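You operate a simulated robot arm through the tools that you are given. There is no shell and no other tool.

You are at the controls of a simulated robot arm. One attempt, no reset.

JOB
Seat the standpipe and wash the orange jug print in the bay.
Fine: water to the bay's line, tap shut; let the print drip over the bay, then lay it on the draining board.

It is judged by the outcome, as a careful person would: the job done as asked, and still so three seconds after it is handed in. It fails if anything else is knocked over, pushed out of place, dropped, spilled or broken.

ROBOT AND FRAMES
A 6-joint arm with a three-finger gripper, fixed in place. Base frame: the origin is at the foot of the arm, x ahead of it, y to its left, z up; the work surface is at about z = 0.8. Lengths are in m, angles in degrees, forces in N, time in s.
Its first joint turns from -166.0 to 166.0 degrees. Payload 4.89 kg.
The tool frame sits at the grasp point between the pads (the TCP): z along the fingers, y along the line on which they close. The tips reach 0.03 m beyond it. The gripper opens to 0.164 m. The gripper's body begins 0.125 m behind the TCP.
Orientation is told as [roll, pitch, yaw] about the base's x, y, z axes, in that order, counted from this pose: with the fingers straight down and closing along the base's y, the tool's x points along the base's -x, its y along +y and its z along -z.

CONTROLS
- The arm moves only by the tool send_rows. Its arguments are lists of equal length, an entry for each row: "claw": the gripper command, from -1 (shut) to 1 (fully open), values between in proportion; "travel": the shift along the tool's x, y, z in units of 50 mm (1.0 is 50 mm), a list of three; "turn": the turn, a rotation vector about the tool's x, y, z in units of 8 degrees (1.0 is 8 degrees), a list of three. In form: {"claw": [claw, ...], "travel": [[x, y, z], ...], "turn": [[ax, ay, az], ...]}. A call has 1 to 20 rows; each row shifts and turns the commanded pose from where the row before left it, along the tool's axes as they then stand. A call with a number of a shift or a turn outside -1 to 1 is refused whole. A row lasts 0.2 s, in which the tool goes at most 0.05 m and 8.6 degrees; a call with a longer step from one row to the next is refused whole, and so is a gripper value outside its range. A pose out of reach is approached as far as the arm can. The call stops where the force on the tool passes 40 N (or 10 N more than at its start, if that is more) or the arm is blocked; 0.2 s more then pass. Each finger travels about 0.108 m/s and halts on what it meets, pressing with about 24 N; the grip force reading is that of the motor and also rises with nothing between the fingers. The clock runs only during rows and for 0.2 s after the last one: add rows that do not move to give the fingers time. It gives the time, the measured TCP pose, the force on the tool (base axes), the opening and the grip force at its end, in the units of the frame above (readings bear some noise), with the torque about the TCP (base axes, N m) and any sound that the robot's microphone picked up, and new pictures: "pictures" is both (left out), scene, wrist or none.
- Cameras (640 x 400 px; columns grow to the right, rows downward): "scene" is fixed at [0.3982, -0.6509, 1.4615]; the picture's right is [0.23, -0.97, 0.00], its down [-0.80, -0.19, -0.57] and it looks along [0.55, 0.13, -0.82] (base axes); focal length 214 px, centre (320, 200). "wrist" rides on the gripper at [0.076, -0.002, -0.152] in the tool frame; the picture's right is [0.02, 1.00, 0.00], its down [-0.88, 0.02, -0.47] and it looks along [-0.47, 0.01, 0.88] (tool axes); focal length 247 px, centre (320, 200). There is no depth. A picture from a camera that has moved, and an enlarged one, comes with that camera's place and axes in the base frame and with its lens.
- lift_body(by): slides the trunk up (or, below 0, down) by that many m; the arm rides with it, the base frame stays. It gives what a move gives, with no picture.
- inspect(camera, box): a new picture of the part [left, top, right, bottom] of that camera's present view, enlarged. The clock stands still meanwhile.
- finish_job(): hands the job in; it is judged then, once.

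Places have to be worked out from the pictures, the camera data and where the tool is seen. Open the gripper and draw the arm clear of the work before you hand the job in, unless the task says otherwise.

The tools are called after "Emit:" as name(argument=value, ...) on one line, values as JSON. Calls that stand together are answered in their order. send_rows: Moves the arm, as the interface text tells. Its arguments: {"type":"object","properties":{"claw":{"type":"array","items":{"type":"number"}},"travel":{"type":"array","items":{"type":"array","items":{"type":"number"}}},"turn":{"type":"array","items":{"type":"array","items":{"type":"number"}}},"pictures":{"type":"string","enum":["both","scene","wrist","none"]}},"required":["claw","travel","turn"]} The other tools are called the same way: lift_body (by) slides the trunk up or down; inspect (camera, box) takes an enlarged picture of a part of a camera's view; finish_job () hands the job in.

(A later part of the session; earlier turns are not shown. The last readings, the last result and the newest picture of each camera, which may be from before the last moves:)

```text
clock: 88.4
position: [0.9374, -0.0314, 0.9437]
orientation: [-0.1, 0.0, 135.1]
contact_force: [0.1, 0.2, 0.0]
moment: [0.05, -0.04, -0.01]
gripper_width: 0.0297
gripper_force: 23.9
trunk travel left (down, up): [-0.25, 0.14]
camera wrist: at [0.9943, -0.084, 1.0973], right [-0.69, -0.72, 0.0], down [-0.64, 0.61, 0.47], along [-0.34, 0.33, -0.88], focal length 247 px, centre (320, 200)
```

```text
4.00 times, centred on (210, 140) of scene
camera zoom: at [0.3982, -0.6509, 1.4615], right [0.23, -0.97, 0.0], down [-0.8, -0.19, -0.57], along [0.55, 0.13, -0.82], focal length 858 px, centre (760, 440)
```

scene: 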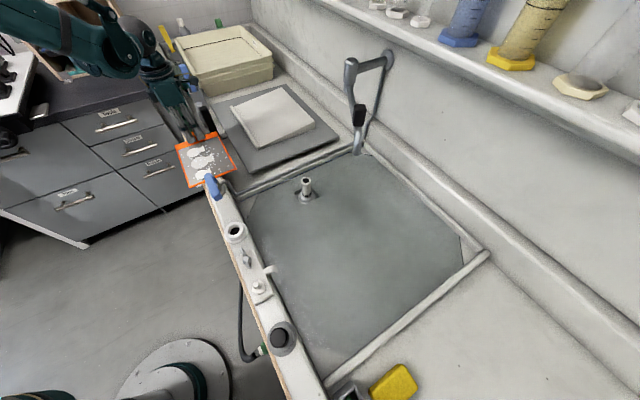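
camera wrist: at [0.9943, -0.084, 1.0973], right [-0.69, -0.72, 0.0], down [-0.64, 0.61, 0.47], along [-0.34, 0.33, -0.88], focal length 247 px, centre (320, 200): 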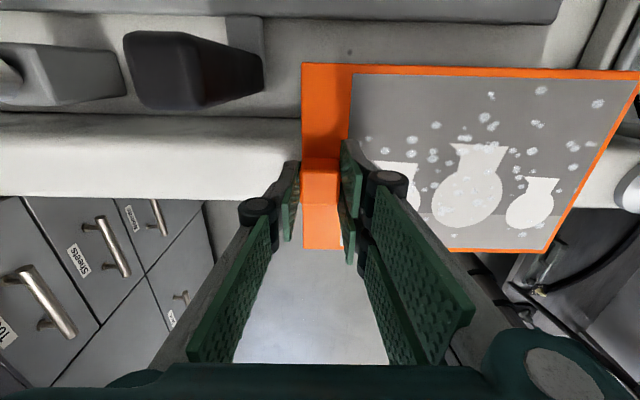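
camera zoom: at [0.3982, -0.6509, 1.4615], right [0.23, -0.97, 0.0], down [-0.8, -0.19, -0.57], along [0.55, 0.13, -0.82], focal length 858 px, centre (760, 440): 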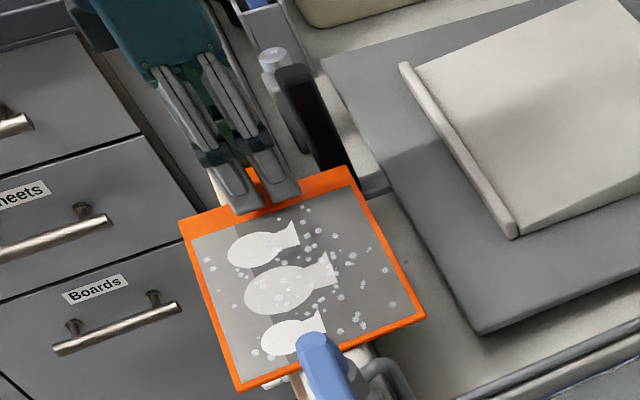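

The tab is held at 30 mm. I lift 20 mm slowly and check how the print hangs.

Emit:
send_rows(claw=[-1, -1, -1, -1], travel=[[0, 0, -0.15], [0, 0, -0.15], [0, 0, -0.1], [0, 0, 0]], turn=[[0, 0, 0], [0, 0, 0], [0, 0, 0], [0, 0, 0]], pictures="both")

Emit:
inspect(camera="scene", box=[160, 90, 260, 190])

```text
clock: 89.4
position: [0.9399, -0.0326, 0.964]
orientation: [0.0, -0.1, 135.1]
contact_force: [-0.4, 0.2, -0.8]
moment: [0.03, -0.08, -0.02]
gripper_width: 0.0294
gripper_force: 23.8
trunk travel left (down, up): [-0.25, 0.14]
camera wrist: at [0.9953, -0.0836, 1.1179], right [-0.69, -0.72, 0.0], down [-0.64, 0.61, 0.47], along [-0.34, 0.33, -0.88], focal length 247 px, centre (320, 200)
```

scene: 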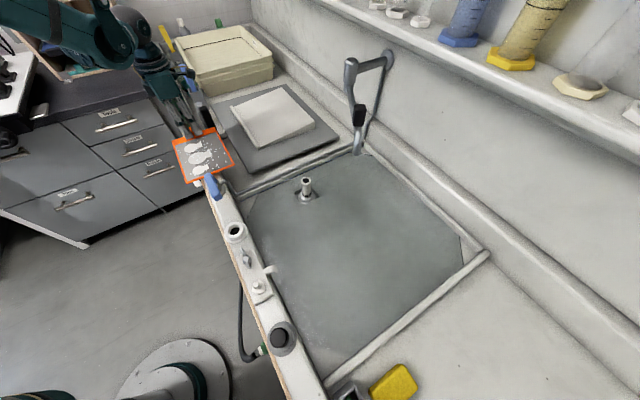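
wrist: 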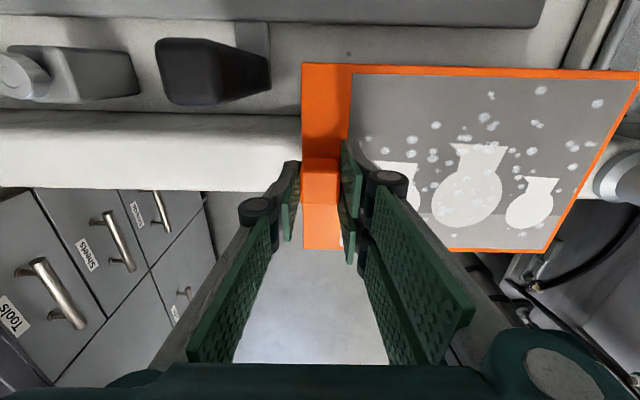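

```text
4.00 times, centred on (210, 140) of scene
camera zoom: at [0.3982, -0.6509, 1.4615], right [0.23, -0.97, 0.0], down [-0.8, -0.19, -0.57], along [0.55, 0.13, -0.82], focal length 858 px, centre (760, 440)
```

zoom: 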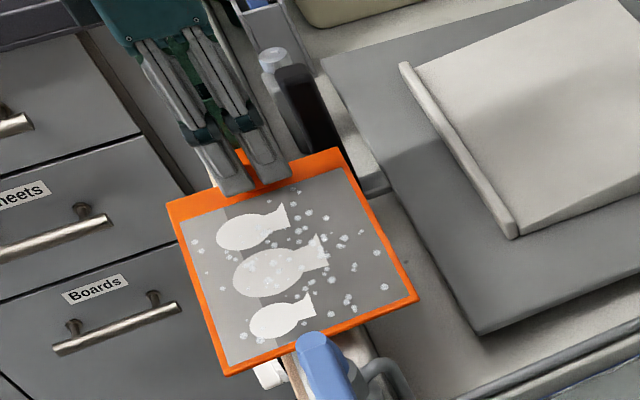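

The print hangs rigid and level in the grip. I lift it to z≈1.10 and carry it over the bay, clear of the faucet.

Emit:
send_rows(claw=[-1, -1, -1, -1, -1, -1, -1, -1, -1, -1, -1, -1, -1, -1, -1, -1, -1, -1], travel=[[0, 0, -0.9], [0, 0, -0.9], [0, 0, -0.9], [0.2357, 0.943, 0], [0.2357, 0.943, 0], [0.2357, 0.943, 0], [0.2357, 0.943, 0], [0.2357, 0.943, 0], [0.2357, 0.943, 0], [0.2357, 0.943, 0], [0.2357, 0.943, 0], [0.2357, 0.943, 0], [0.2357, 0.943, 0], [0.2357, 0.943, 0], [0.2357, 0.943, 0], [0.2357, 0.943, 0], [0.2357, 0.943, 0], [0, 0, 0]], turn=[[0, 0, 0], [0, 0, 0], [0, 0, 0], [0, 0, 0], [0, 0, 0], [0, 0, 0], [0, 0, 0], [0, 0, 0], [0, 0, 0], [0, 0, 0], [0, 0, 0], [0, 0, 0], [0, 0, 0], [0, 0, 0], [0, 0, 0], [0, 0, 0], [0, 0, 0], [0, 0, 0]], pictures="both")

```text
clock: 93.2
position: [0.6387, -0.5588, 1.0993]
orientation: [1.6, 0.3, 130.6]
contact_force: [0.0, 0.0, -0.6]
moment: [0.16, -0.05, 0.0]
gripper_width: 0.0294
gripper_force: 23.8
out of reach, approached as far as the arm can: row 15, 16, 17
trunk travel left (down, up): [-0.25, 0.14]
camera wrist: at [0.6934, -0.6105, 1.2519], right [-0.75, -0.67, 0.03], down [-0.58, 0.67, 0.47], along [-0.33, 0.33, -0.88], focal length 247 px, centre (320, 200)
```

scene: 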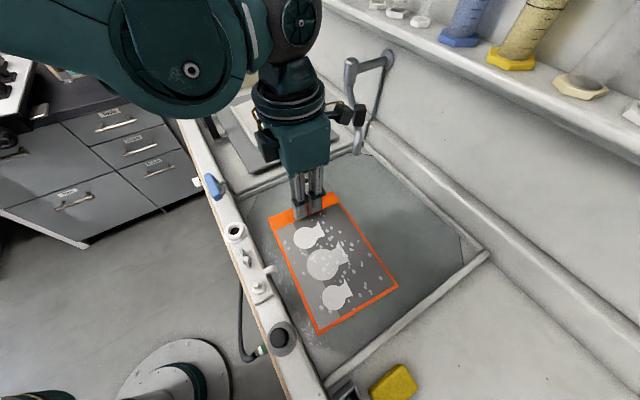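
wrist: 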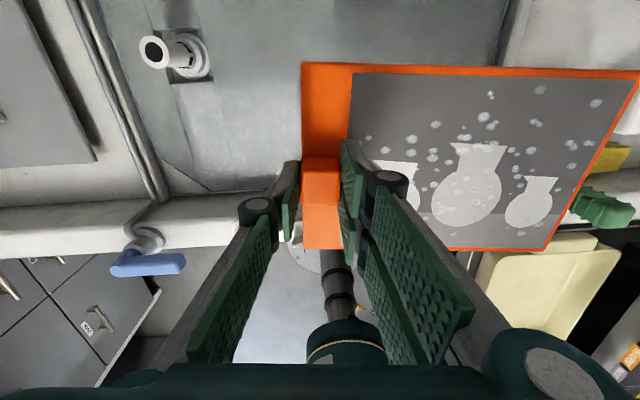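

A wrist limit was met at this yaw, as expected near the end of its turn. I bring the command back a little and turn the hand the other way (via the rim side) to yaw -45, which swings the print to point along +s over the bay.

Emit:
send_rows(claw=[-1, -1, -1, -1, -1, -1, -1, -1, -1, -1, -1, -1], travel=[[0, -0.75, 0], [0, -0.75, 0], [0, 0, 0], [0, 0, 0], [0, 0, 0], [0, 0, 0], [0, 0, 0], [0, 0, 0], [0, 0, 0], [0, 0, 0], [0, 0, 0], [0, 0, 0]], turn=[[0, 0, 0], [0, 0, 0], [0, 0, 1], [0, 0, 1], [0, 0, 1], [0, 0, 1], [0, 0, 1], [0, 0, 1], [0, 0, 1], [0, 0, 1], [0, 0, 1], [0, 0, 1]], pictures="both")

```text
clock: 95.8
position: [0.694, -0.5058, 1.0995]
orientation: [0.0, 1.0, 52.0]
contact_force: [-0.3, -0.1, -0.7]
moment: [-0.08, -0.04, 0.0]
gripper_width: 0.0291
gripper_force: 23.8
trunk travel left (down, up): [-0.25, 0.14]
camera wrist: at [0.6512, -0.5643, 1.2526], right [-0.8, 0.6, 0.0], down [0.53, 0.71, 0.46], along [0.27, 0.37, -0.89], focal length 247 px, centre (320, 200)
```

scene: 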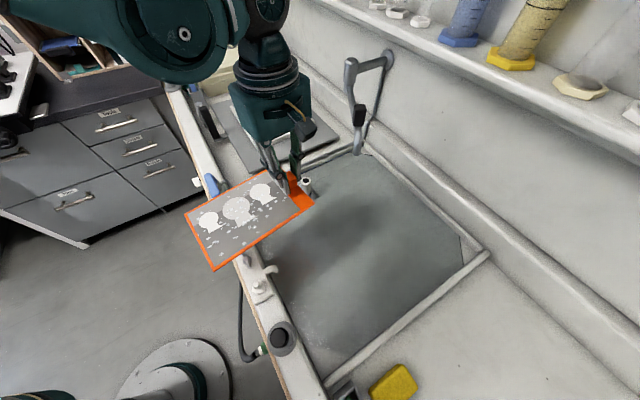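
wrist: 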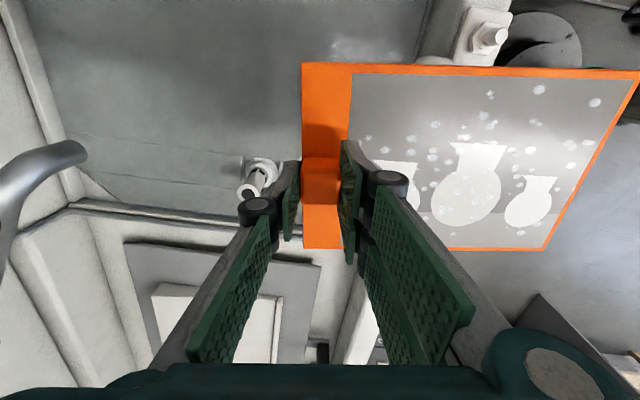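

The swing continues clear of everything; I turn on to yaw -45 and shift to s≈-0.02.

Emit:
send_rows(claw=[-1, -1, -1, -1, -1, -1, -1, -1, -1, -1, -1, -1, -1, -1, -1, -1, -1, -1], travel=[[0, 0, 0], [0, 0, 0], [0, 0, 0], [0, 0, 0], [0, 0, 0], [0, 0, 0], [0, 0, 0], [0, 0, 0], [0, 0, 0], [0, 0, 0], [0, 0, 0], [0, 0, 0], [0, 0, 0], [0, -0.765, 0], [0, -0.765, 0], [0, -0.765, 0], [0, -0.765, 0], [0, 0, 0]], turn=[[0, 0, 1], [0, 0, 1], [0, 0, 1], [0, 0, 1], [0, 0, 1], [0, 0, 1], [0, 0, 1], [0, 0, 1], [0, 0, 1], [0, 0, 1], [0, 0, 1], [0, 0, 1], [0, 0, 0.12], [0, 0, 0], [0, 0, 0], [0, 0, 0], [0, 0, 0], [0, 0, 0]], pictures="both")

```text
clock: 99.6
position: [0.5858, -0.6159, 1.1013]
orientation: [-0.9, -0.1, -44.8]
contact_force: [-0.2, -0.5, -1.2]
moment: [0.04, -0.05, -0.02]
gripper_width: 0.0295
gripper_force: 24.2
trunk travel left (down, up): [-0.25, 0.14]
camera wrist: at [0.533, -0.5598, 1.2534], right [0.69, 0.73, -0.02], down [0.64, -0.6, 0.47], along [0.33, -0.34, -0.88], focal length 247 px, centre (320, 200)
```

scene: 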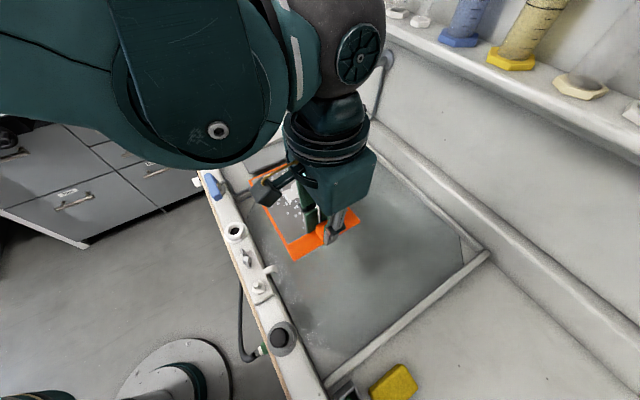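
wrist: 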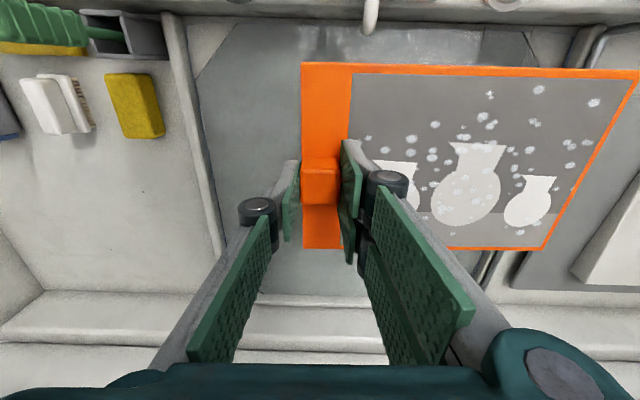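

The print points along +s, TCP at s=-0.021, n=0.850; a 1° sag about the long axis remains, which I level out while lowering towards the water.

Emit:
send_rows(claw=[-1, -1, -1, -1, -1, -1, -1], travel=[[0, 0, 0], [0, 0, 0.92], [0, 0, 0.92], [0, 0, 0.92], [0, 0, 0.92], [0, 0, 0.7], [0, 0, 0]], turn=[[-0.12, 0, 0], [0, 0, 0], [0, 0, 0], [0, 0, 0], [0, 0, 0], [0, 0, 0], [0, 0, 0]], pictures="both")

Emit:
inspect(camera="scene", box=[220, 160, 380, 280])

```text
clock: 101.2
position: [0.5861, -0.6161, 0.8821]
orientation: [0.0, -0.1, -44.7]
contact_force: [-0.9, 0.5, -1.2]
moment: [0.01, 0.09, -0.02]
gripper_width: 0.0293
gripper_force: 24.1
trunk travel left (down, up): [-0.25, 0.14]
camera wrist: at [0.5316, -0.5618, 1.0346], right [0.69, 0.73, 0.0], down [0.64, -0.61, 0.47], along [0.35, -0.33, -0.88], focal length 247 px, centre (320, 200)
```

scene: 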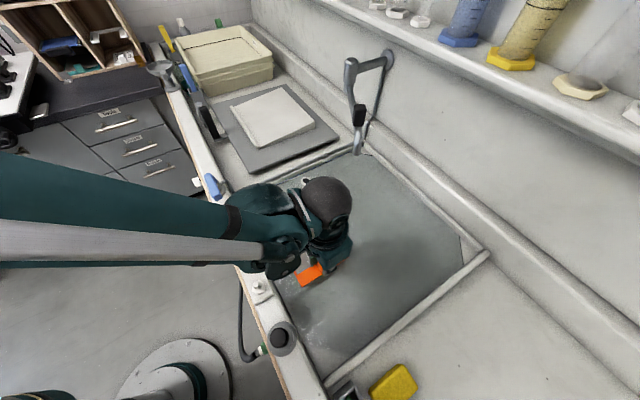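
wrist: 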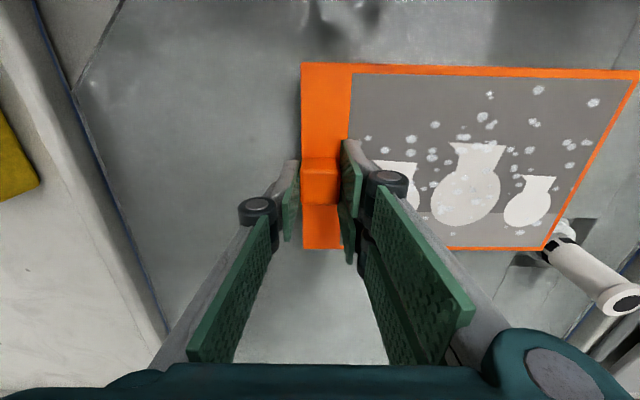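

```text
3.33 times, centred on (300, 220) of scene
camera zoom: at [0.3982, -0.6509, 1.4615], right [0.23, -0.97, 0.0], down [-0.8, -0.19, -0.57], along [0.55, 0.13, -0.82], focal length 715 px, centre (387, 133)
```

zoom: 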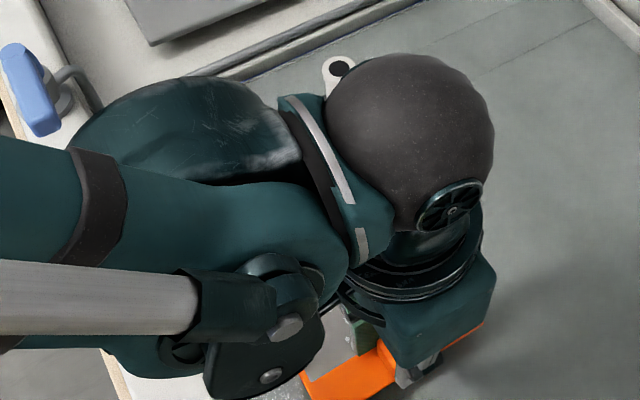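

The far corner will be about 3 cm from the standpipe; I shift 15 mm further away and lower into the water in small steps.

Emit:
send_rows(claw=[-1, -1, -1, -1, -1, -1, -1, -1], travel=[[0, -0.3, 0], [0, 0, 0.2], [0, 0, 0.2], [0, 0, 0.1], [0, 0, 0.08], [0, 0, 0.08], [0, 0, 0.08], [0, 0, 0]], turn=[[0, 0, 0], [0, 0, 0], [0, 0, 0], [0, 0, 0], [0, 0, 0], [0, 0, 0], [0, 0, 0], [0, 0, 0]], pictures="both")

```text
clock: 103.0
position: [0.5761, -0.6252, 0.8453]
orientation: [0.0, -0.2, -44.7]
contact_force: [-0.3, 0.3, -0.8]
moment: [0.09, 0.0, 0.0]
gripper_width: 0.0295
gripper_force: 23.8
trunk travel left (down, up): [-0.25, 0.14]
camera wrist: at [0.5222, -0.5712, 0.9976], right [0.69, 0.73, 0.0], down [0.64, -0.61, 0.48], along [0.35, -0.33, -0.88], focal length 247 px, centre (320, 200)
```

scene: 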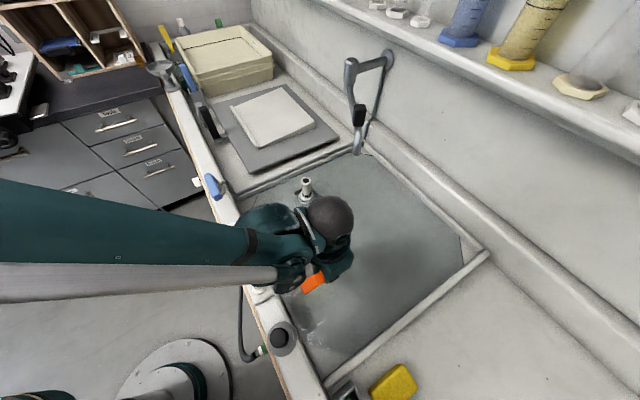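
wrist: 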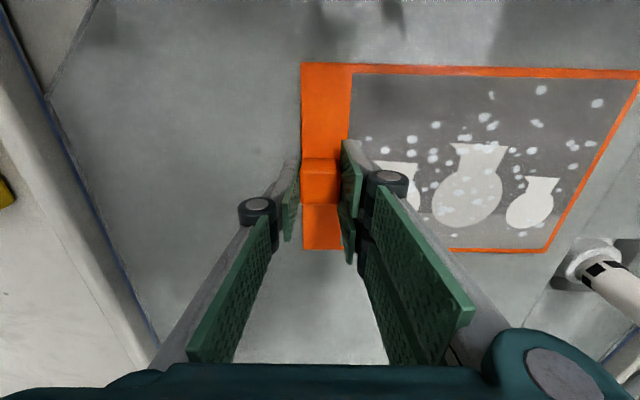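

No floor contact yet at z=0.845. I continue down in 3 mm steps.

Emit:
send_rows(claw=[-1, -1, -1, -1], travel=[[0, 0, 0.06], [0, 0, 0.06], [0, 0, 0.04], [0, 0, 0]], turn=[[0, 0, 0], [0, 0, 0], [0, 0, 0], [0, 0, 0]], pictures="wrist")

Emit:
inspect(camera="wrist", box=[280, 40, 640, 265])

```text
clock: 104.0
position: [0.577, -0.6249, 0.8389]
orientation: [0.0, -0.2, -44.7]
contact_force: [-0.1, 0.5, 21.3]
moment: [0.04, 0.04, 0.05]
gripper_width: 0.0294
gripper_force: 24.2
trunk travel left (down, up): [-0.25, 0.14]
camera wrist: at [0.5219, -0.5712, 0.9902], right [0.69, 0.73, 0.0], down [0.64, -0.61, 0.48], along [0.35, -0.33, -0.88], focal length 247 px, centre (320, 200)
```

wrist: 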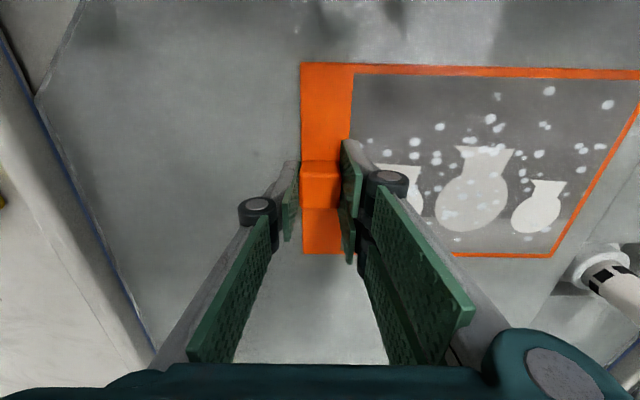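

```text
1.78 times, centred on (460, 152) of wrist
camera zoom: at [0.5219, -0.5712, 0.9902], right [0.69, 0.73, 0.0], down [0.64, -0.61, 0.48], along [0.35, -0.33, -0.88], focal length 439 px, centre (71, 284)
```

zoom: 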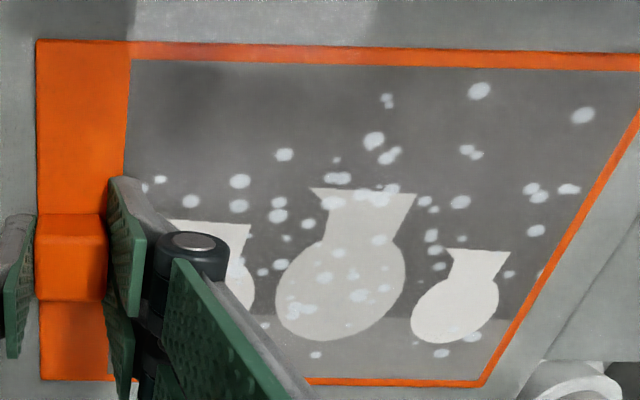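

The frame rests on the bay floor under water (21 N). I ease off 1 mm and rock the print gently back and forth along s to rinse it.

Emit:
send_rows(claw=[-1, -1, -1, -1, -1, -1, -1, -1, -1, -1, -1, -1, -1, -1, -1, -1, -1], travel=[[0, 0, -0.03], [0, -0.25, 0], [0, -0.25, 0], [0, -0.25, 0], [0, -0.25, 0], [0, 0.25, 0], [0, 0.25, 0], [0, 0.25, 0], [0, 0.25, 0], [0, -0.25, 0], [0, -0.25, 0], [0, -0.25, 0], [0, -0.25, 0], [0, 0.25, 0], [0, 0.25, 0], [0, 0.25, 0], [0, 0.25, 0]], turn=[[0, 0, 0], [0, 0, 0], [0, 0, 0], [0, 0, 0], [0, 0, 0], [0, 0, 0], [0, 0, 0], [0, 0, 0], [0, 0, 0], [0, 0, 0], [0, 0, 0], [0, 0, 0], [0, 0, 0], [0, 0, 0], [0, 0, 0], [0, 0, 0], [0, 0, 0]], pictures="wrist")

Emit:
inspect(camera="wrist", box=[280, 40, 640, 265])

```text
clock: 107.6
position: [0.5762, -0.6261, 0.8386]
orientation: [0.1, -0.1, -44.7]
contact_force: [0.9, 0.0, -0.3]
moment: [-0.02, -0.06, 0.02]
gripper_width: 0.0292
gripper_force: 24.0
trunk travel left (down, up): [-0.25, 0.14]
camera wrist: at [0.5216, -0.572, 0.9909], right [0.69, 0.73, 0.0], down [0.64, -0.61, 0.48], along [0.35, -0.33, -0.88], focal length 247 px, centre (320, 200)
```

wrist: 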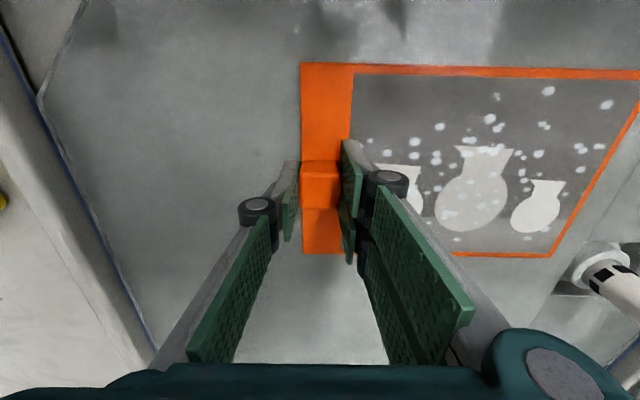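

```text
1.78 times, centred on (460, 152) of wrist
camera zoom: at [0.5216, -0.572, 0.9909], right [0.69, 0.73, 0.0], down [0.64, -0.61, 0.48], along [0.35, -0.33, -0.88], focal length 439 px, centre (71, 284)
```

zoom: 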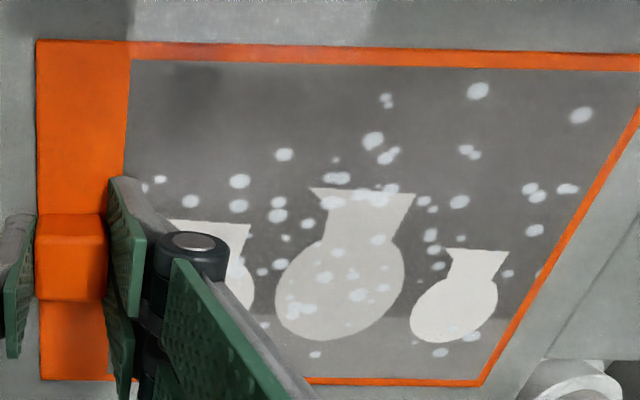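

The specks are still there after a few seconds; I keep rinsing with longer strokes.

Emit:
send_rows(claw=[-1, -1, -1, -1, -1, -1, -1, -1, -1, -1, -1, -1, -1, -1, -1, -1, -1, -1, -1, -1], travel=[[0, -0.3, 0], [0, -0.4, 0], [0, -0.4, 0], [0, -0.4, 0], [0, -0.1, 0], [0, 0.3, 0], [0, 0.4, 0], [0, 0.4, 0], [0, 0.4, 0], [0, 0.1, 0], [0, -0.3, 0], [0, -0.4, 0], [0, -0.4, 0], [0, -0.4, 0], [0, -0.1, 0], [0, 0.3, 0], [0, 0.4, 0], [0, 0.4, 0], [0, 0.4, 0], [0, 0.1, 0]], turn=[[0, 0, 0], [0, 0, 0], [0, 0, 0], [0, 0, 0], [0, 0, 0], [0, 0, 0], [0, 0, 0], [0, 0, 0], [0, 0, 0], [0, 0, 0], [0, 0, 0], [0, 0, 0], [0, 0, 0], [0, 0, 0], [0, 0, 0], [0, 0, 0], [0, 0, 0], [0, 0, 0], [0, 0, 0], [0, 0, 0]], pictures="wrist")

Emit:
inspect(camera="wrist", box=[280, 40, 640, 265])

Emit:
inspect(camera="scene", box=[254, 178, 286, 198])

```text
clock: 111.8
position: [0.5759, -0.6253, 0.8396]
orientation: [0.0, -0.1, -44.8]
contact_force: [-0.5, -0.7, -1.6]
moment: [-0.02, 0.07, 0.01]
gripper_width: 0.0295
gripper_force: 23.6
trunk travel left (down, up): [-0.25, 0.14]
camera wrist: at [0.521, -0.5712, 0.9913], right [0.69, 0.73, 0.0], down [0.64, -0.61, 0.48], along [0.35, -0.33, -0.88], focal length 247 px, centre (320, 200)
```

wrist: 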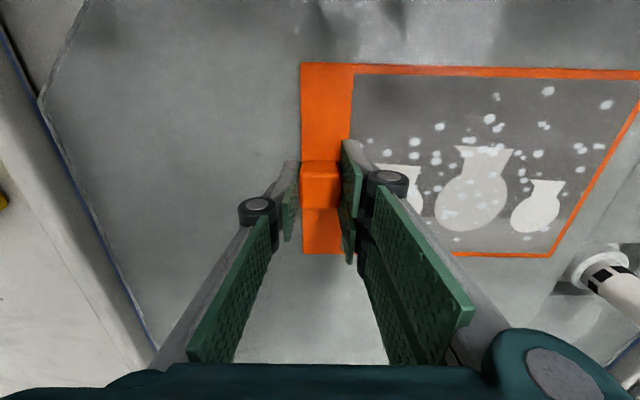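

```text
1.78 times, centred on (460, 152) of wrist
camera zoom: at [0.521, -0.5712, 0.9913], right [0.69, 0.73, 0.0], down [0.64, -0.61, 0.48], along [0.35, -0.33, -0.88], focal length 439 px, centre (71, 284)
```

zoom: 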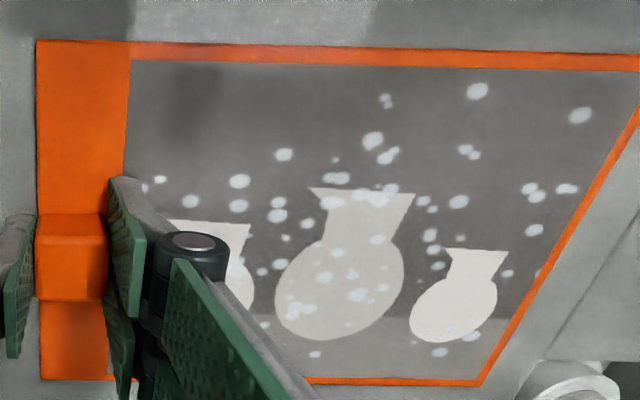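

```text
16.00 times, centred on (270, 188) of scene
camera zoom: at [0.3982, -0.6509, 1.4615], right [0.23, -0.97, 0.0], down [-0.8, -0.19, -0.57], along [0.55, 0.13, -0.82], focal length 3432 px, centre (1120, 392)
```

zoom: 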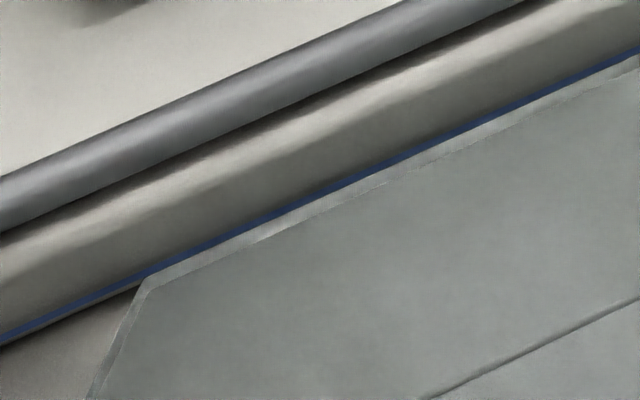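

The level is unchanged and the print is fully under water; the specks have not yet gone. I go on rinsing.

Emit:
send_rows(claw=[-1, -1, -1, -1, -1, -1, -1, -1, -1, -1, -1, -1, -1, -1, -1, -1, -1, -1, -1, -1], travel=[[0, -0.3, 0], [0, -0.4, 0], [0, -0.4, 0], [0, -0.4, 0], [0, -0.1, 0], [0, 0.3, 0], [0, 0.4, 0], [0, 0.4, 0], [0, 0.4, 0], [0, 0.1, 0], [0, -0.3, 0], [0, -0.4, 0], [0, -0.4, 0], [0, -0.4, 0], [0, -0.1, 0], [0, 0.3, 0], [0, 0.4, 0], [0, 0.4, 0], [0, 0.4, 0], [0, 0.1, 0]], turn=[[0, 0, 0], [0, 0, 0], [0, 0, 0], [0, 0, 0], [0, 0, 0], [0, 0, 0], [0, 0, 0], [0, 0, 0], [0, 0, 0], [0, 0, 0], [0, 0, 0], [0, 0, 0], [0, 0, 0], [0, 0, 0], [0, 0, 0], [0, 0, 0], [0, 0, 0], [0, 0, 0], [0, 0, 0], [0, 0, 0]], pictures="none")

Emit:
send_rows(claw=[-1, -1, -1, -1, -1, -1, -1, -1, -1, -1, -1, -1, -1, -1, -1, -1, -1, -1, -1, -1], travel=[[0, -0.3, 0], [0, -0.4, 0], [0, -0.4, 0], [0, -0.4, 0], [0, -0.1, 0], [0, 0.3, 0], [0, 0.4, 0], [0, 0.4, 0], [0, 0.4, 0], [0, 0.1, 0], [0, -0.3, 0], [0, -0.4, 0], [0, -0.4, 0], [0, -0.4, 0], [0, -0.1, 0], [0, 0.3, 0], [0, 0.4, 0], [0, 0.4, 0], [0, 0.4, 0], [0, 0.1, 0]], turn=[[0, 0, 0], [0, 0, 0], [0, 0, 0], [0, 0, 0], [0, 0, 0], [0, 0, 0], [0, 0, 0], [0, 0, 0], [0, 0, 0], [0, 0, 0], [0, 0, 0], [0, 0, 0], [0, 0, 0], [0, 0, 0], [0, 0, 0], [0, 0, 0], [0, 0, 0], [0, 0, 0], [0, 0, 0], [0, 0, 0]], pictures="wrist")

Emit:
inspect(camera="wrist", box=[280, 40, 640, 265])

```text
clock: 116.0
position: [0.5779, -0.625, 0.8383]
orientation: [-0.1, -0.2, -44.7]
contact_force: [-0.4, 0.6, -1.0]
moment: [-0.08, 0.03, 0.01]
gripper_width: 0.0295
gripper_force: 23.8
trunk travel left (down, up): [-0.25, 0.14]
```

```text
clock: 120.2
position: [0.5782, -0.6258, 0.84]
orientation: [0.0, -0.1, -44.7]
contact_force: [-0.3, -0.2, -1.5]
moment: [-0.08, 0.08, -0.03]
gripper_width: 0.0293
gripper_force: 23.7
trunk travel left (down, up): [-0.25, 0.14]
camera wrist: at [0.5227, -0.572, 0.991], right [0.69, 0.73, 0.0], down [0.64, -0.61, 0.48], along [0.35, -0.33, -0.88], focal length 247 px, centre (320, 200)
```

wrist: 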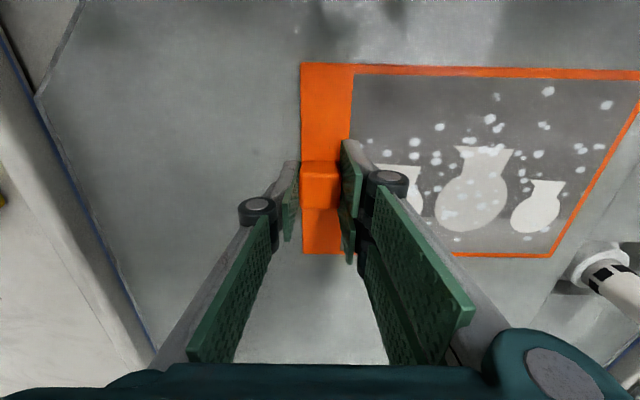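

```text
1.78 times, centred on (460, 152) of wrist
camera zoom: at [0.5227, -0.572, 0.991], right [0.69, 0.73, 0.0], down [0.64, -0.61, 0.48], along [0.35, -0.33, -0.88], focal length 439 px, centre (71, 284)
```

zoom: 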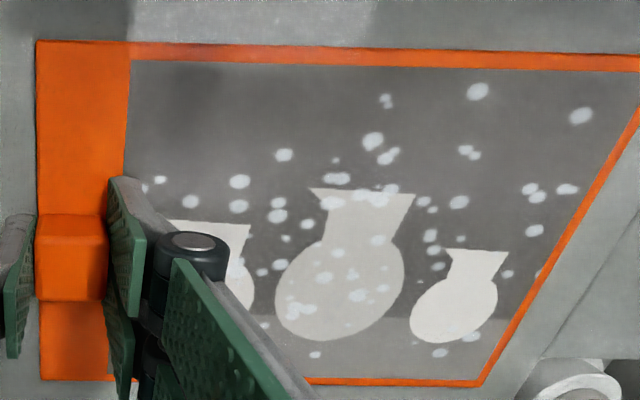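

Still no change in the specks. I look closely at the frame's edges to judge how well the print is covered by water.

Emit:
inspect(camera="wrist", box=[290, 50, 390, 120])

Emit:
inspect(camera="wrist", box=[540, 60, 640, 130])

Emit:
inspect(camera="wrist", box=[500, 190, 620, 280])

Emit:
inspect(camera="wrist", box=[290, 150, 370, 270])

Emit:
inspect(camera="wrist", box=[430, 120, 530, 240])

```text
5.71 times, centred on (340, 85) of wrist
camera zoom: at [0.5227, -0.572, 0.991], right [0.69, 0.73, 0.0], down [0.64, -0.61, 0.48], along [0.35, -0.33, -0.88], focal length 1411 px, centre (206, 857)
```

zoom: 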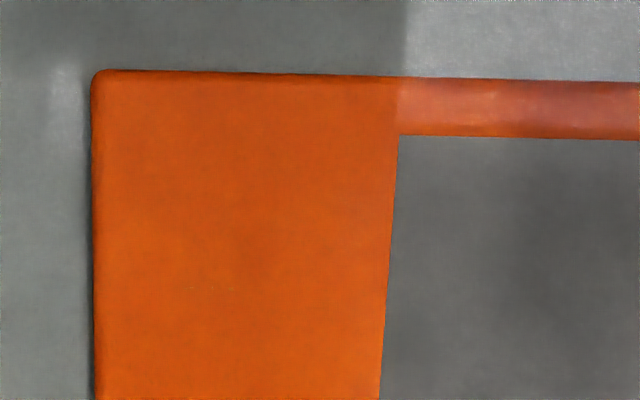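

```text
5.71 times, centred on (590, 95) of wrist
camera zoom: at [0.5227, -0.572, 0.991], right [0.69, 0.73, 0.0], down [0.64, -0.61, 0.48], along [0.35, -0.33, -0.88], focal length 1411 px, centre (-1223, 800)
```

zoom: 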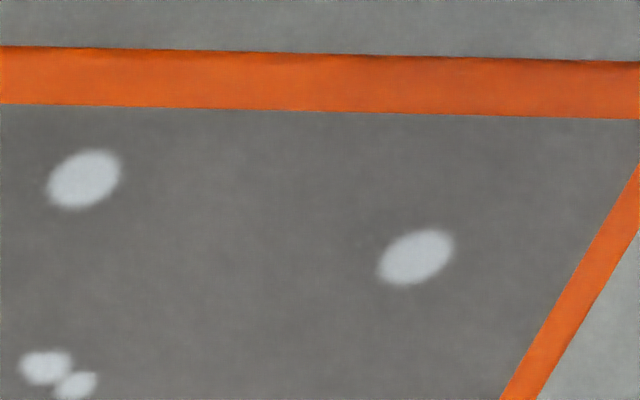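

```text
4.44 times, centred on (560, 235) of wrist
camera zoom: at [0.5227, -0.572, 0.991], right [0.69, 0.73, 0.0], down [0.64, -0.61, 0.48], along [0.35, -0.33, -0.88], focal length 1098 px, centre (-747, 44)
```

zoom: 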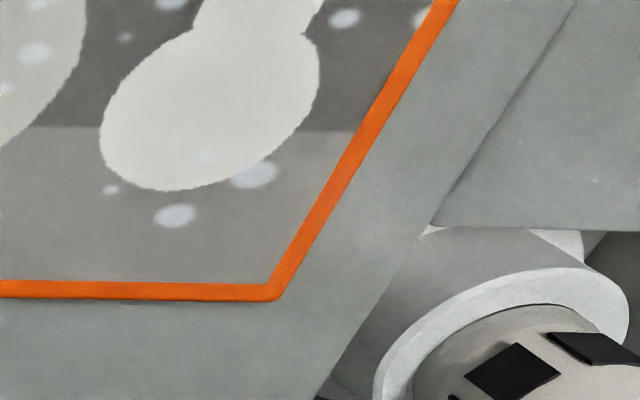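

```text
3.33 times, centred on (330, 210) of wrist
camera zoom: at [0.5227, -0.572, 0.991], right [0.69, 0.73, 0.0], down [0.64, -0.61, 0.48], along [0.35, -0.33, -0.88], focal length 823 px, centre (287, 167)
```

zoom: 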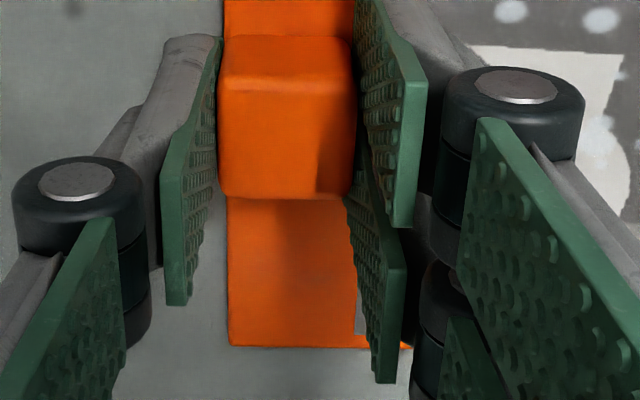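

```text
3.33 times, centred on (480, 180) of wrist
camera zoom: at [0.5227, -0.572, 0.991], right [0.69, 0.73, 0.0], down [0.64, -0.61, 0.48], along [0.35, -0.33, -0.88], focal length 823 px, centre (-213, 267)
```

zoom: 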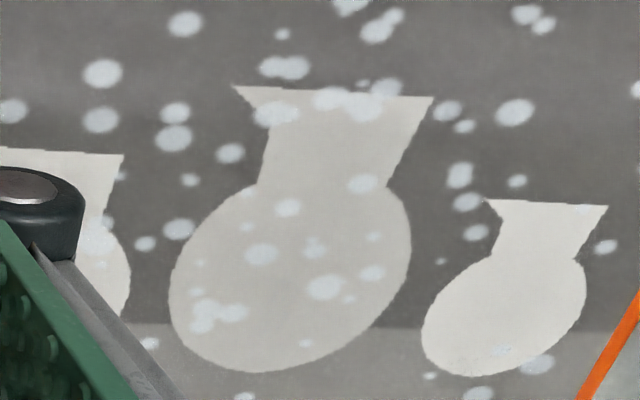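

The print is covered, and the specks look softened compared with the dry state. I keep soaking and agitating for about 8 s more and compare this same view.

Emit:
send_rows(claw=[-1, -1, -1, -1, -1, -1, -1, -1, -1, -1, -1, -1, -1, -1, -1, -1, -1, -1, -1, -1], travel=[[0, -0.3, 0], [0, -0.4, 0], [0, -0.4, 0], [0, -0.4, 0], [0, -0.1, 0], [0, 0.3, 0], [0, 0.4, 0], [0, 0.4, 0], [0, 0.4, 0], [0, 0.1, 0], [0, -0.3, 0], [0, -0.4, 0], [0, -0.4, 0], [0, -0.4, 0], [0, -0.1, 0], [0, 0.3, 0], [0, 0.4, 0], [0, 0.4, 0], [0, 0.4, 0], [0, 0.1, 0]], turn=[[0, 0, 0], [0, 0, 0], [0, 0, 0], [0, 0, 0], [0, 0, 0], [0, 0, 0], [0, 0, 0], [0, 0, 0], [0, 0, 0], [0, 0, 0], [0, 0, 0], [0, 0, 0], [0, 0, 0], [0, 0, 0], [0, 0, 0], [0, 0, 0], [0, 0, 0], [0, 0, 0], [0, 0, 0], [0, 0, 0]], pictures="none")

Emit:
send_rows(claw=[-1, -1, -1, -1, -1, -1, -1, -1, -1, -1, -1, -1, -1, -1, -1, -1, -1, -1, -1, -1], travel=[[0, -0.3, 0], [0, -0.4, 0], [0, -0.4, 0], [0, -0.4, 0], [0, -0.1, 0], [0, 0.3, 0], [0, 0.4, 0], [0, 0.4, 0], [0, 0.4, 0], [0, 0.1, 0], [0, -0.3, 0], [0, -0.4, 0], [0, -0.4, 0], [0, -0.4, 0], [0, -0.1, 0], [0, 0.3, 0], [0, 0.4, 0], [0, 0.4, 0], [0, 0.4, 0], [0, 0.1, 0]], turn=[[0, 0, 0], [0, 0, 0], [0, 0, 0], [0, 0, 0], [0, 0, 0], [0, 0, 0], [0, 0, 0], [0, 0, 0], [0, 0, 0], [0, 0, 0], [0, 0, 0], [0, 0, 0], [0, 0, 0], [0, 0, 0], [0, 0, 0], [0, 0, 0], [0, 0, 0], [0, 0, 0], [0, 0, 0], [0, 0, 0]], pictures="wrist")

Emit:
inspect(camera="wrist", box=[430, 120, 530, 240])

```text
clock: 124.4
position: [0.5756, -0.6257, 0.8393]
orientation: [0.0, -0.2, -44.6]
contact_force: [0.2, -0.3, -1.7]
moment: [-0.05, 0.1, -0.01]
gripper_width: 0.0295
gripper_force: 24.0
trunk travel left (down, up): [-0.25, 0.14]
```

```text
clock: 128.6
position: [0.5766, -0.6253, 0.8378]
orientation: [-0.1, -0.1, -44.7]
contact_force: [1.1, 0.6, -1.2]
moment: [-0.04, 0.02, -0.02]
gripper_width: 0.0296
gripper_force: 24.3
trunk travel left (down, up): [-0.25, 0.14]
camera wrist: at [0.5222, -0.5711, 0.9909], right [0.69, 0.73, 0.0], down [0.64, -0.61, 0.48], along [0.35, -0.33, -0.88], focal length 247 px, centre (320, 200)
```

wrist: 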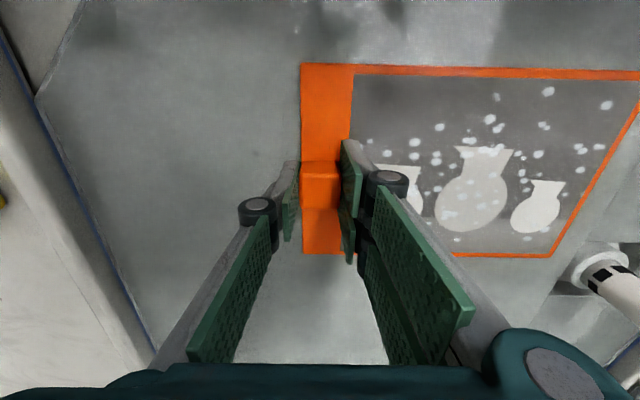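

```text
3.33 times, centred on (480, 180) of wrist
camera zoom: at [0.5222, -0.5711, 0.9909], right [0.69, 0.73, 0.0], down [0.64, -0.61, 0.48], along [0.35, -0.33, -0.88], focal length 823 px, centre (-213, 267)
```

zoom: 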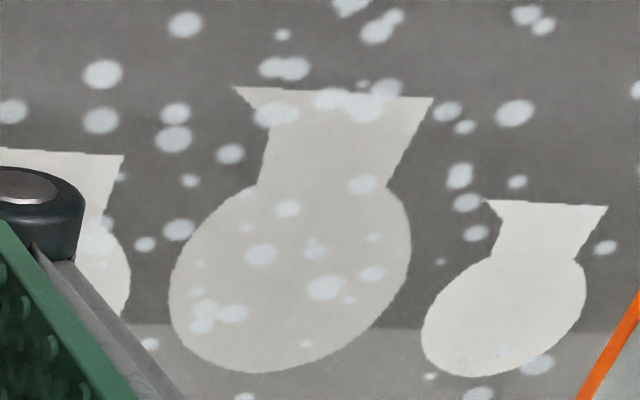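

No further change in the soaked state. I try sluicing: lifting the print out over the bay and dipping it again, looking at the specks when it is out of the water.

Emit:
send_rows(claw=[-1, -1, -1, -1, -1, -1], travel=[[0, 0, -0.2], [0, 0, -0.3], [0, 0, -0.3], [0, 0, -0.3], [0, 0, 0], [0, 0, 0]], turn=[[0, 0, 0], [0, 0, 0], [0, 0, 0], [0, 0, 0], [0, 0, 0], [0, 0, 0]], pictures="both")

Emit:
inspect(camera="wrist", box=[430, 120, 530, 240])

Emit:
inspect(camera="wrist", box=[280, 40, 640, 265])

```text
clock: 130.0
position: [0.5774, -0.6263, 0.8934]
orientation: [0.0, -0.1, -44.7]
contact_force: [-0.5, -0.5, -0.6]
moment: [-0.1, 0.02, 0.03]
gripper_width: 0.0294
gripper_force: 23.5
trunk travel left (down, up): [-0.25, 0.14]
camera wrist: at [0.5217, -0.5714, 1.046], right [0.69, 0.73, 0.0], down [0.64, -0.61, 0.48], along [0.35, -0.33, -0.88], focal length 247 px, centre (320, 200)
```

scene: 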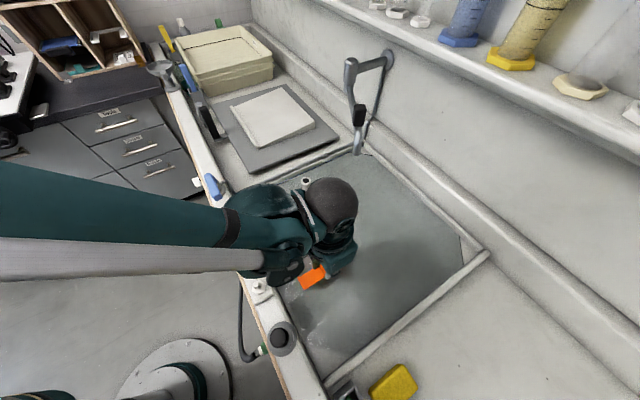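
wrist: 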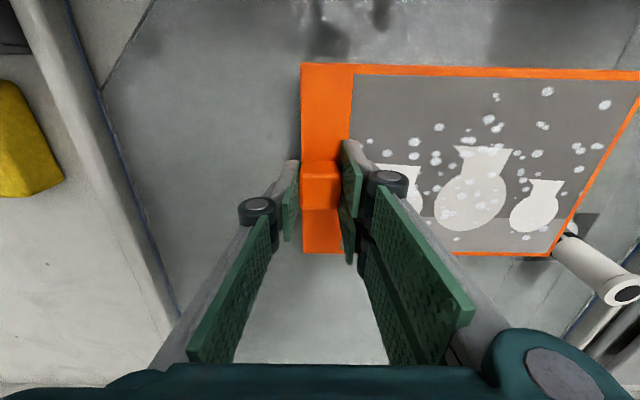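

```text
3.33 times, centred on (480, 180) of wrist
camera zoom: at [0.5217, -0.5714, 1.046], right [0.69, 0.73, 0.0], down [0.64, -0.61, 0.48], along [0.35, -0.33, -0.88], focal length 823 px, centre (-213, 267)
```

zoom: 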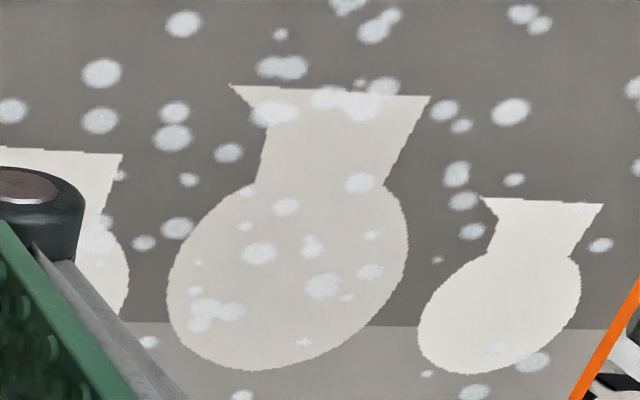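

```text
1.78 times, centred on (460, 152) of wrist
camera zoom: at [0.5217, -0.5714, 1.046], right [0.69, 0.73, 0.0], down [0.64, -0.61, 0.48], along [0.35, -0.33, -0.88], focal length 439 px, centre (71, 284)
```

zoom: 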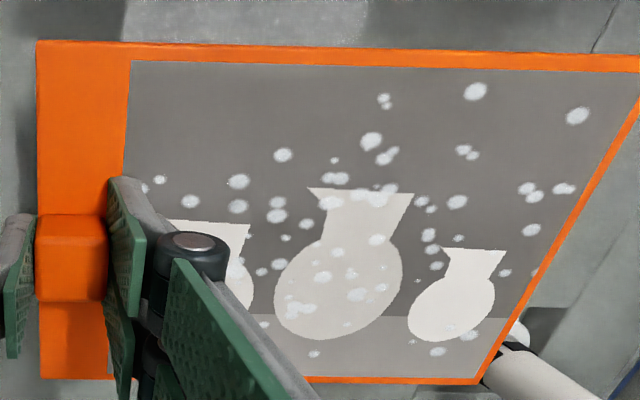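

Out of the water the specks are still there as a grainy residue. I dip it again and try brisker strokes, also across (n), before considering other means.

Emit:
send_rows(claw=[-1, -1, -1, -1, -1, -1, -1, -1, -1, -1, -1, -1, -1, -1, -1, -1, -1, -1, -1, -1], travel=[[0, 0, 0.3], [0, 0, 0.3], [0, 0, 0.3], [0, 0, 0.18], [0, -0.6, 0], [0, -0.8, 0], [0, -0.6, 0], [0, 0.6, 0], [0, 0.8, 0], [0, 0.6, 0], [0, -0.6, 0], [0, -0.8, 0], [0, -0.6, 0], [0, 0.6, 0], [0, 0.8, 0], [0, 0.6, 0], [0, -0.6, 0], [0, -0.8, 0], [0, -0.6, 0], [0, 0, 0]], turn=[[0, 0, 0], [0, 0, 0], [0, 0, 0], [0, 0, 0], [0, 0, 0], [0, 0, 0], [0, 0, 0], [0, 0, 0], [0, 0, 0], [0, 0, 0], [0, 0, 0], [0, 0, 0], [0, 0, 0], [0, 0, 0], [0, 0, 0], [0, 0, 0], [0, 0, 0], [0, 0, 0], [0, 0, 0], [0, 0, 0]], pictures="none")

Emit:
send_rows(claw=[-1, -1, -1, -1, -1, -1, -1, -1, -1, -1, -1, -1, -1], travel=[[0.4, 0, 0], [-0.4, 0, 0], [-0.4, 0, 0], [0.4, 0, 0], [0.4, 0, 0], [-0.4, 0, 0], [-0.4, 0, 0], [0.4, 0, 0], [0, 0.6, 0], [0, 0.8, 0], [0, 0.6, 0], [0, 0, 0], [0, 0, 0]], turn=[[0, 0, 0], [0, 0, 0], [0, 0, 0], [0, 0, 0], [0, 0, 0], [0, 0, 0], [0, 0, 0], [0, 0, 0], [0, 0, 0], [0, 0, 0], [0, 0, 0], [0, 0, 0], [0, 0, 0]], pictures="both")

Emit:
inspect(camera="wrist", box=[430, 120, 530, 240])

```text
clock: 134.2
position: [0.5063, -0.6975, 0.8402]
orientation: [0.0, 0.0, -44.8]
contact_force: [-1.5, -0.6, -1.2]
moment: [0.03, 0.0, -0.05]
gripper_width: 0.0297
gripper_force: 24.1
trunk travel left (down, up): [-0.25, 0.14]
```

```text
clock: 137.0
position: [0.5772, -0.6242, 0.8401]
orientation: [0.0, -0.1, -44.8]
contact_force: [0.0, 0.3, -0.5]
moment: [-0.12, 0.1, -0.03]
gripper_width: 0.0293
gripper_force: 24.0
trunk travel left (down, up): [-0.25, 0.14]
camera wrist: at [0.5229, -0.5705, 0.9925], right [0.69, 0.73, 0.0], down [0.64, -0.61, 0.48], along [0.35, -0.33, -0.88], focal length 247 px, centre (320, 200)
```

scene: 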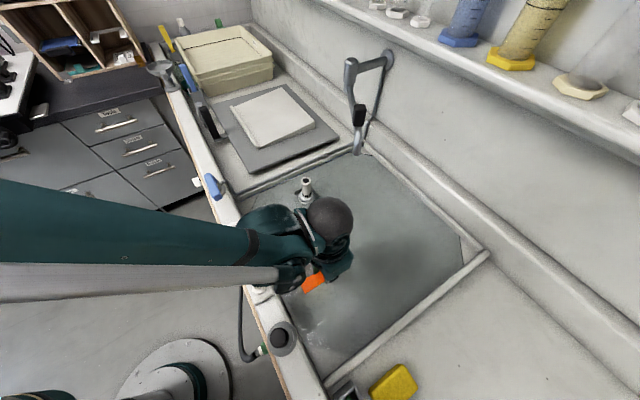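
wrist: 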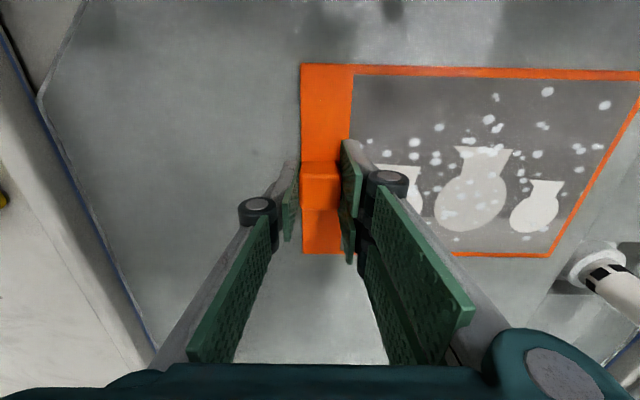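

```text
3.33 times, centred on (480, 180) of wrist
camera zoom: at [0.5229, -0.5705, 0.9925], right [0.69, 0.73, 0.0], down [0.64, -0.61, 0.48], along [0.35, -0.33, -0.88], focal length 823 px, centre (-213, 267)
```

zoom: 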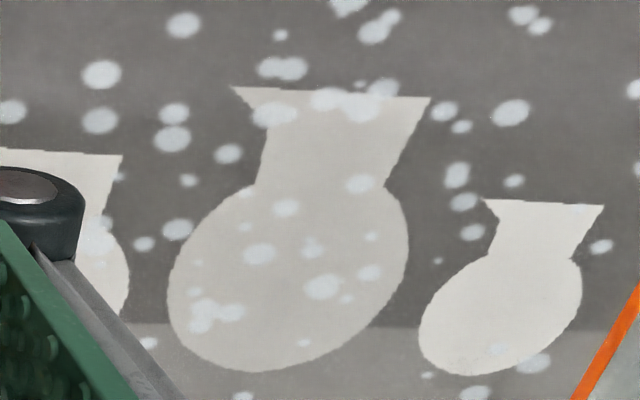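

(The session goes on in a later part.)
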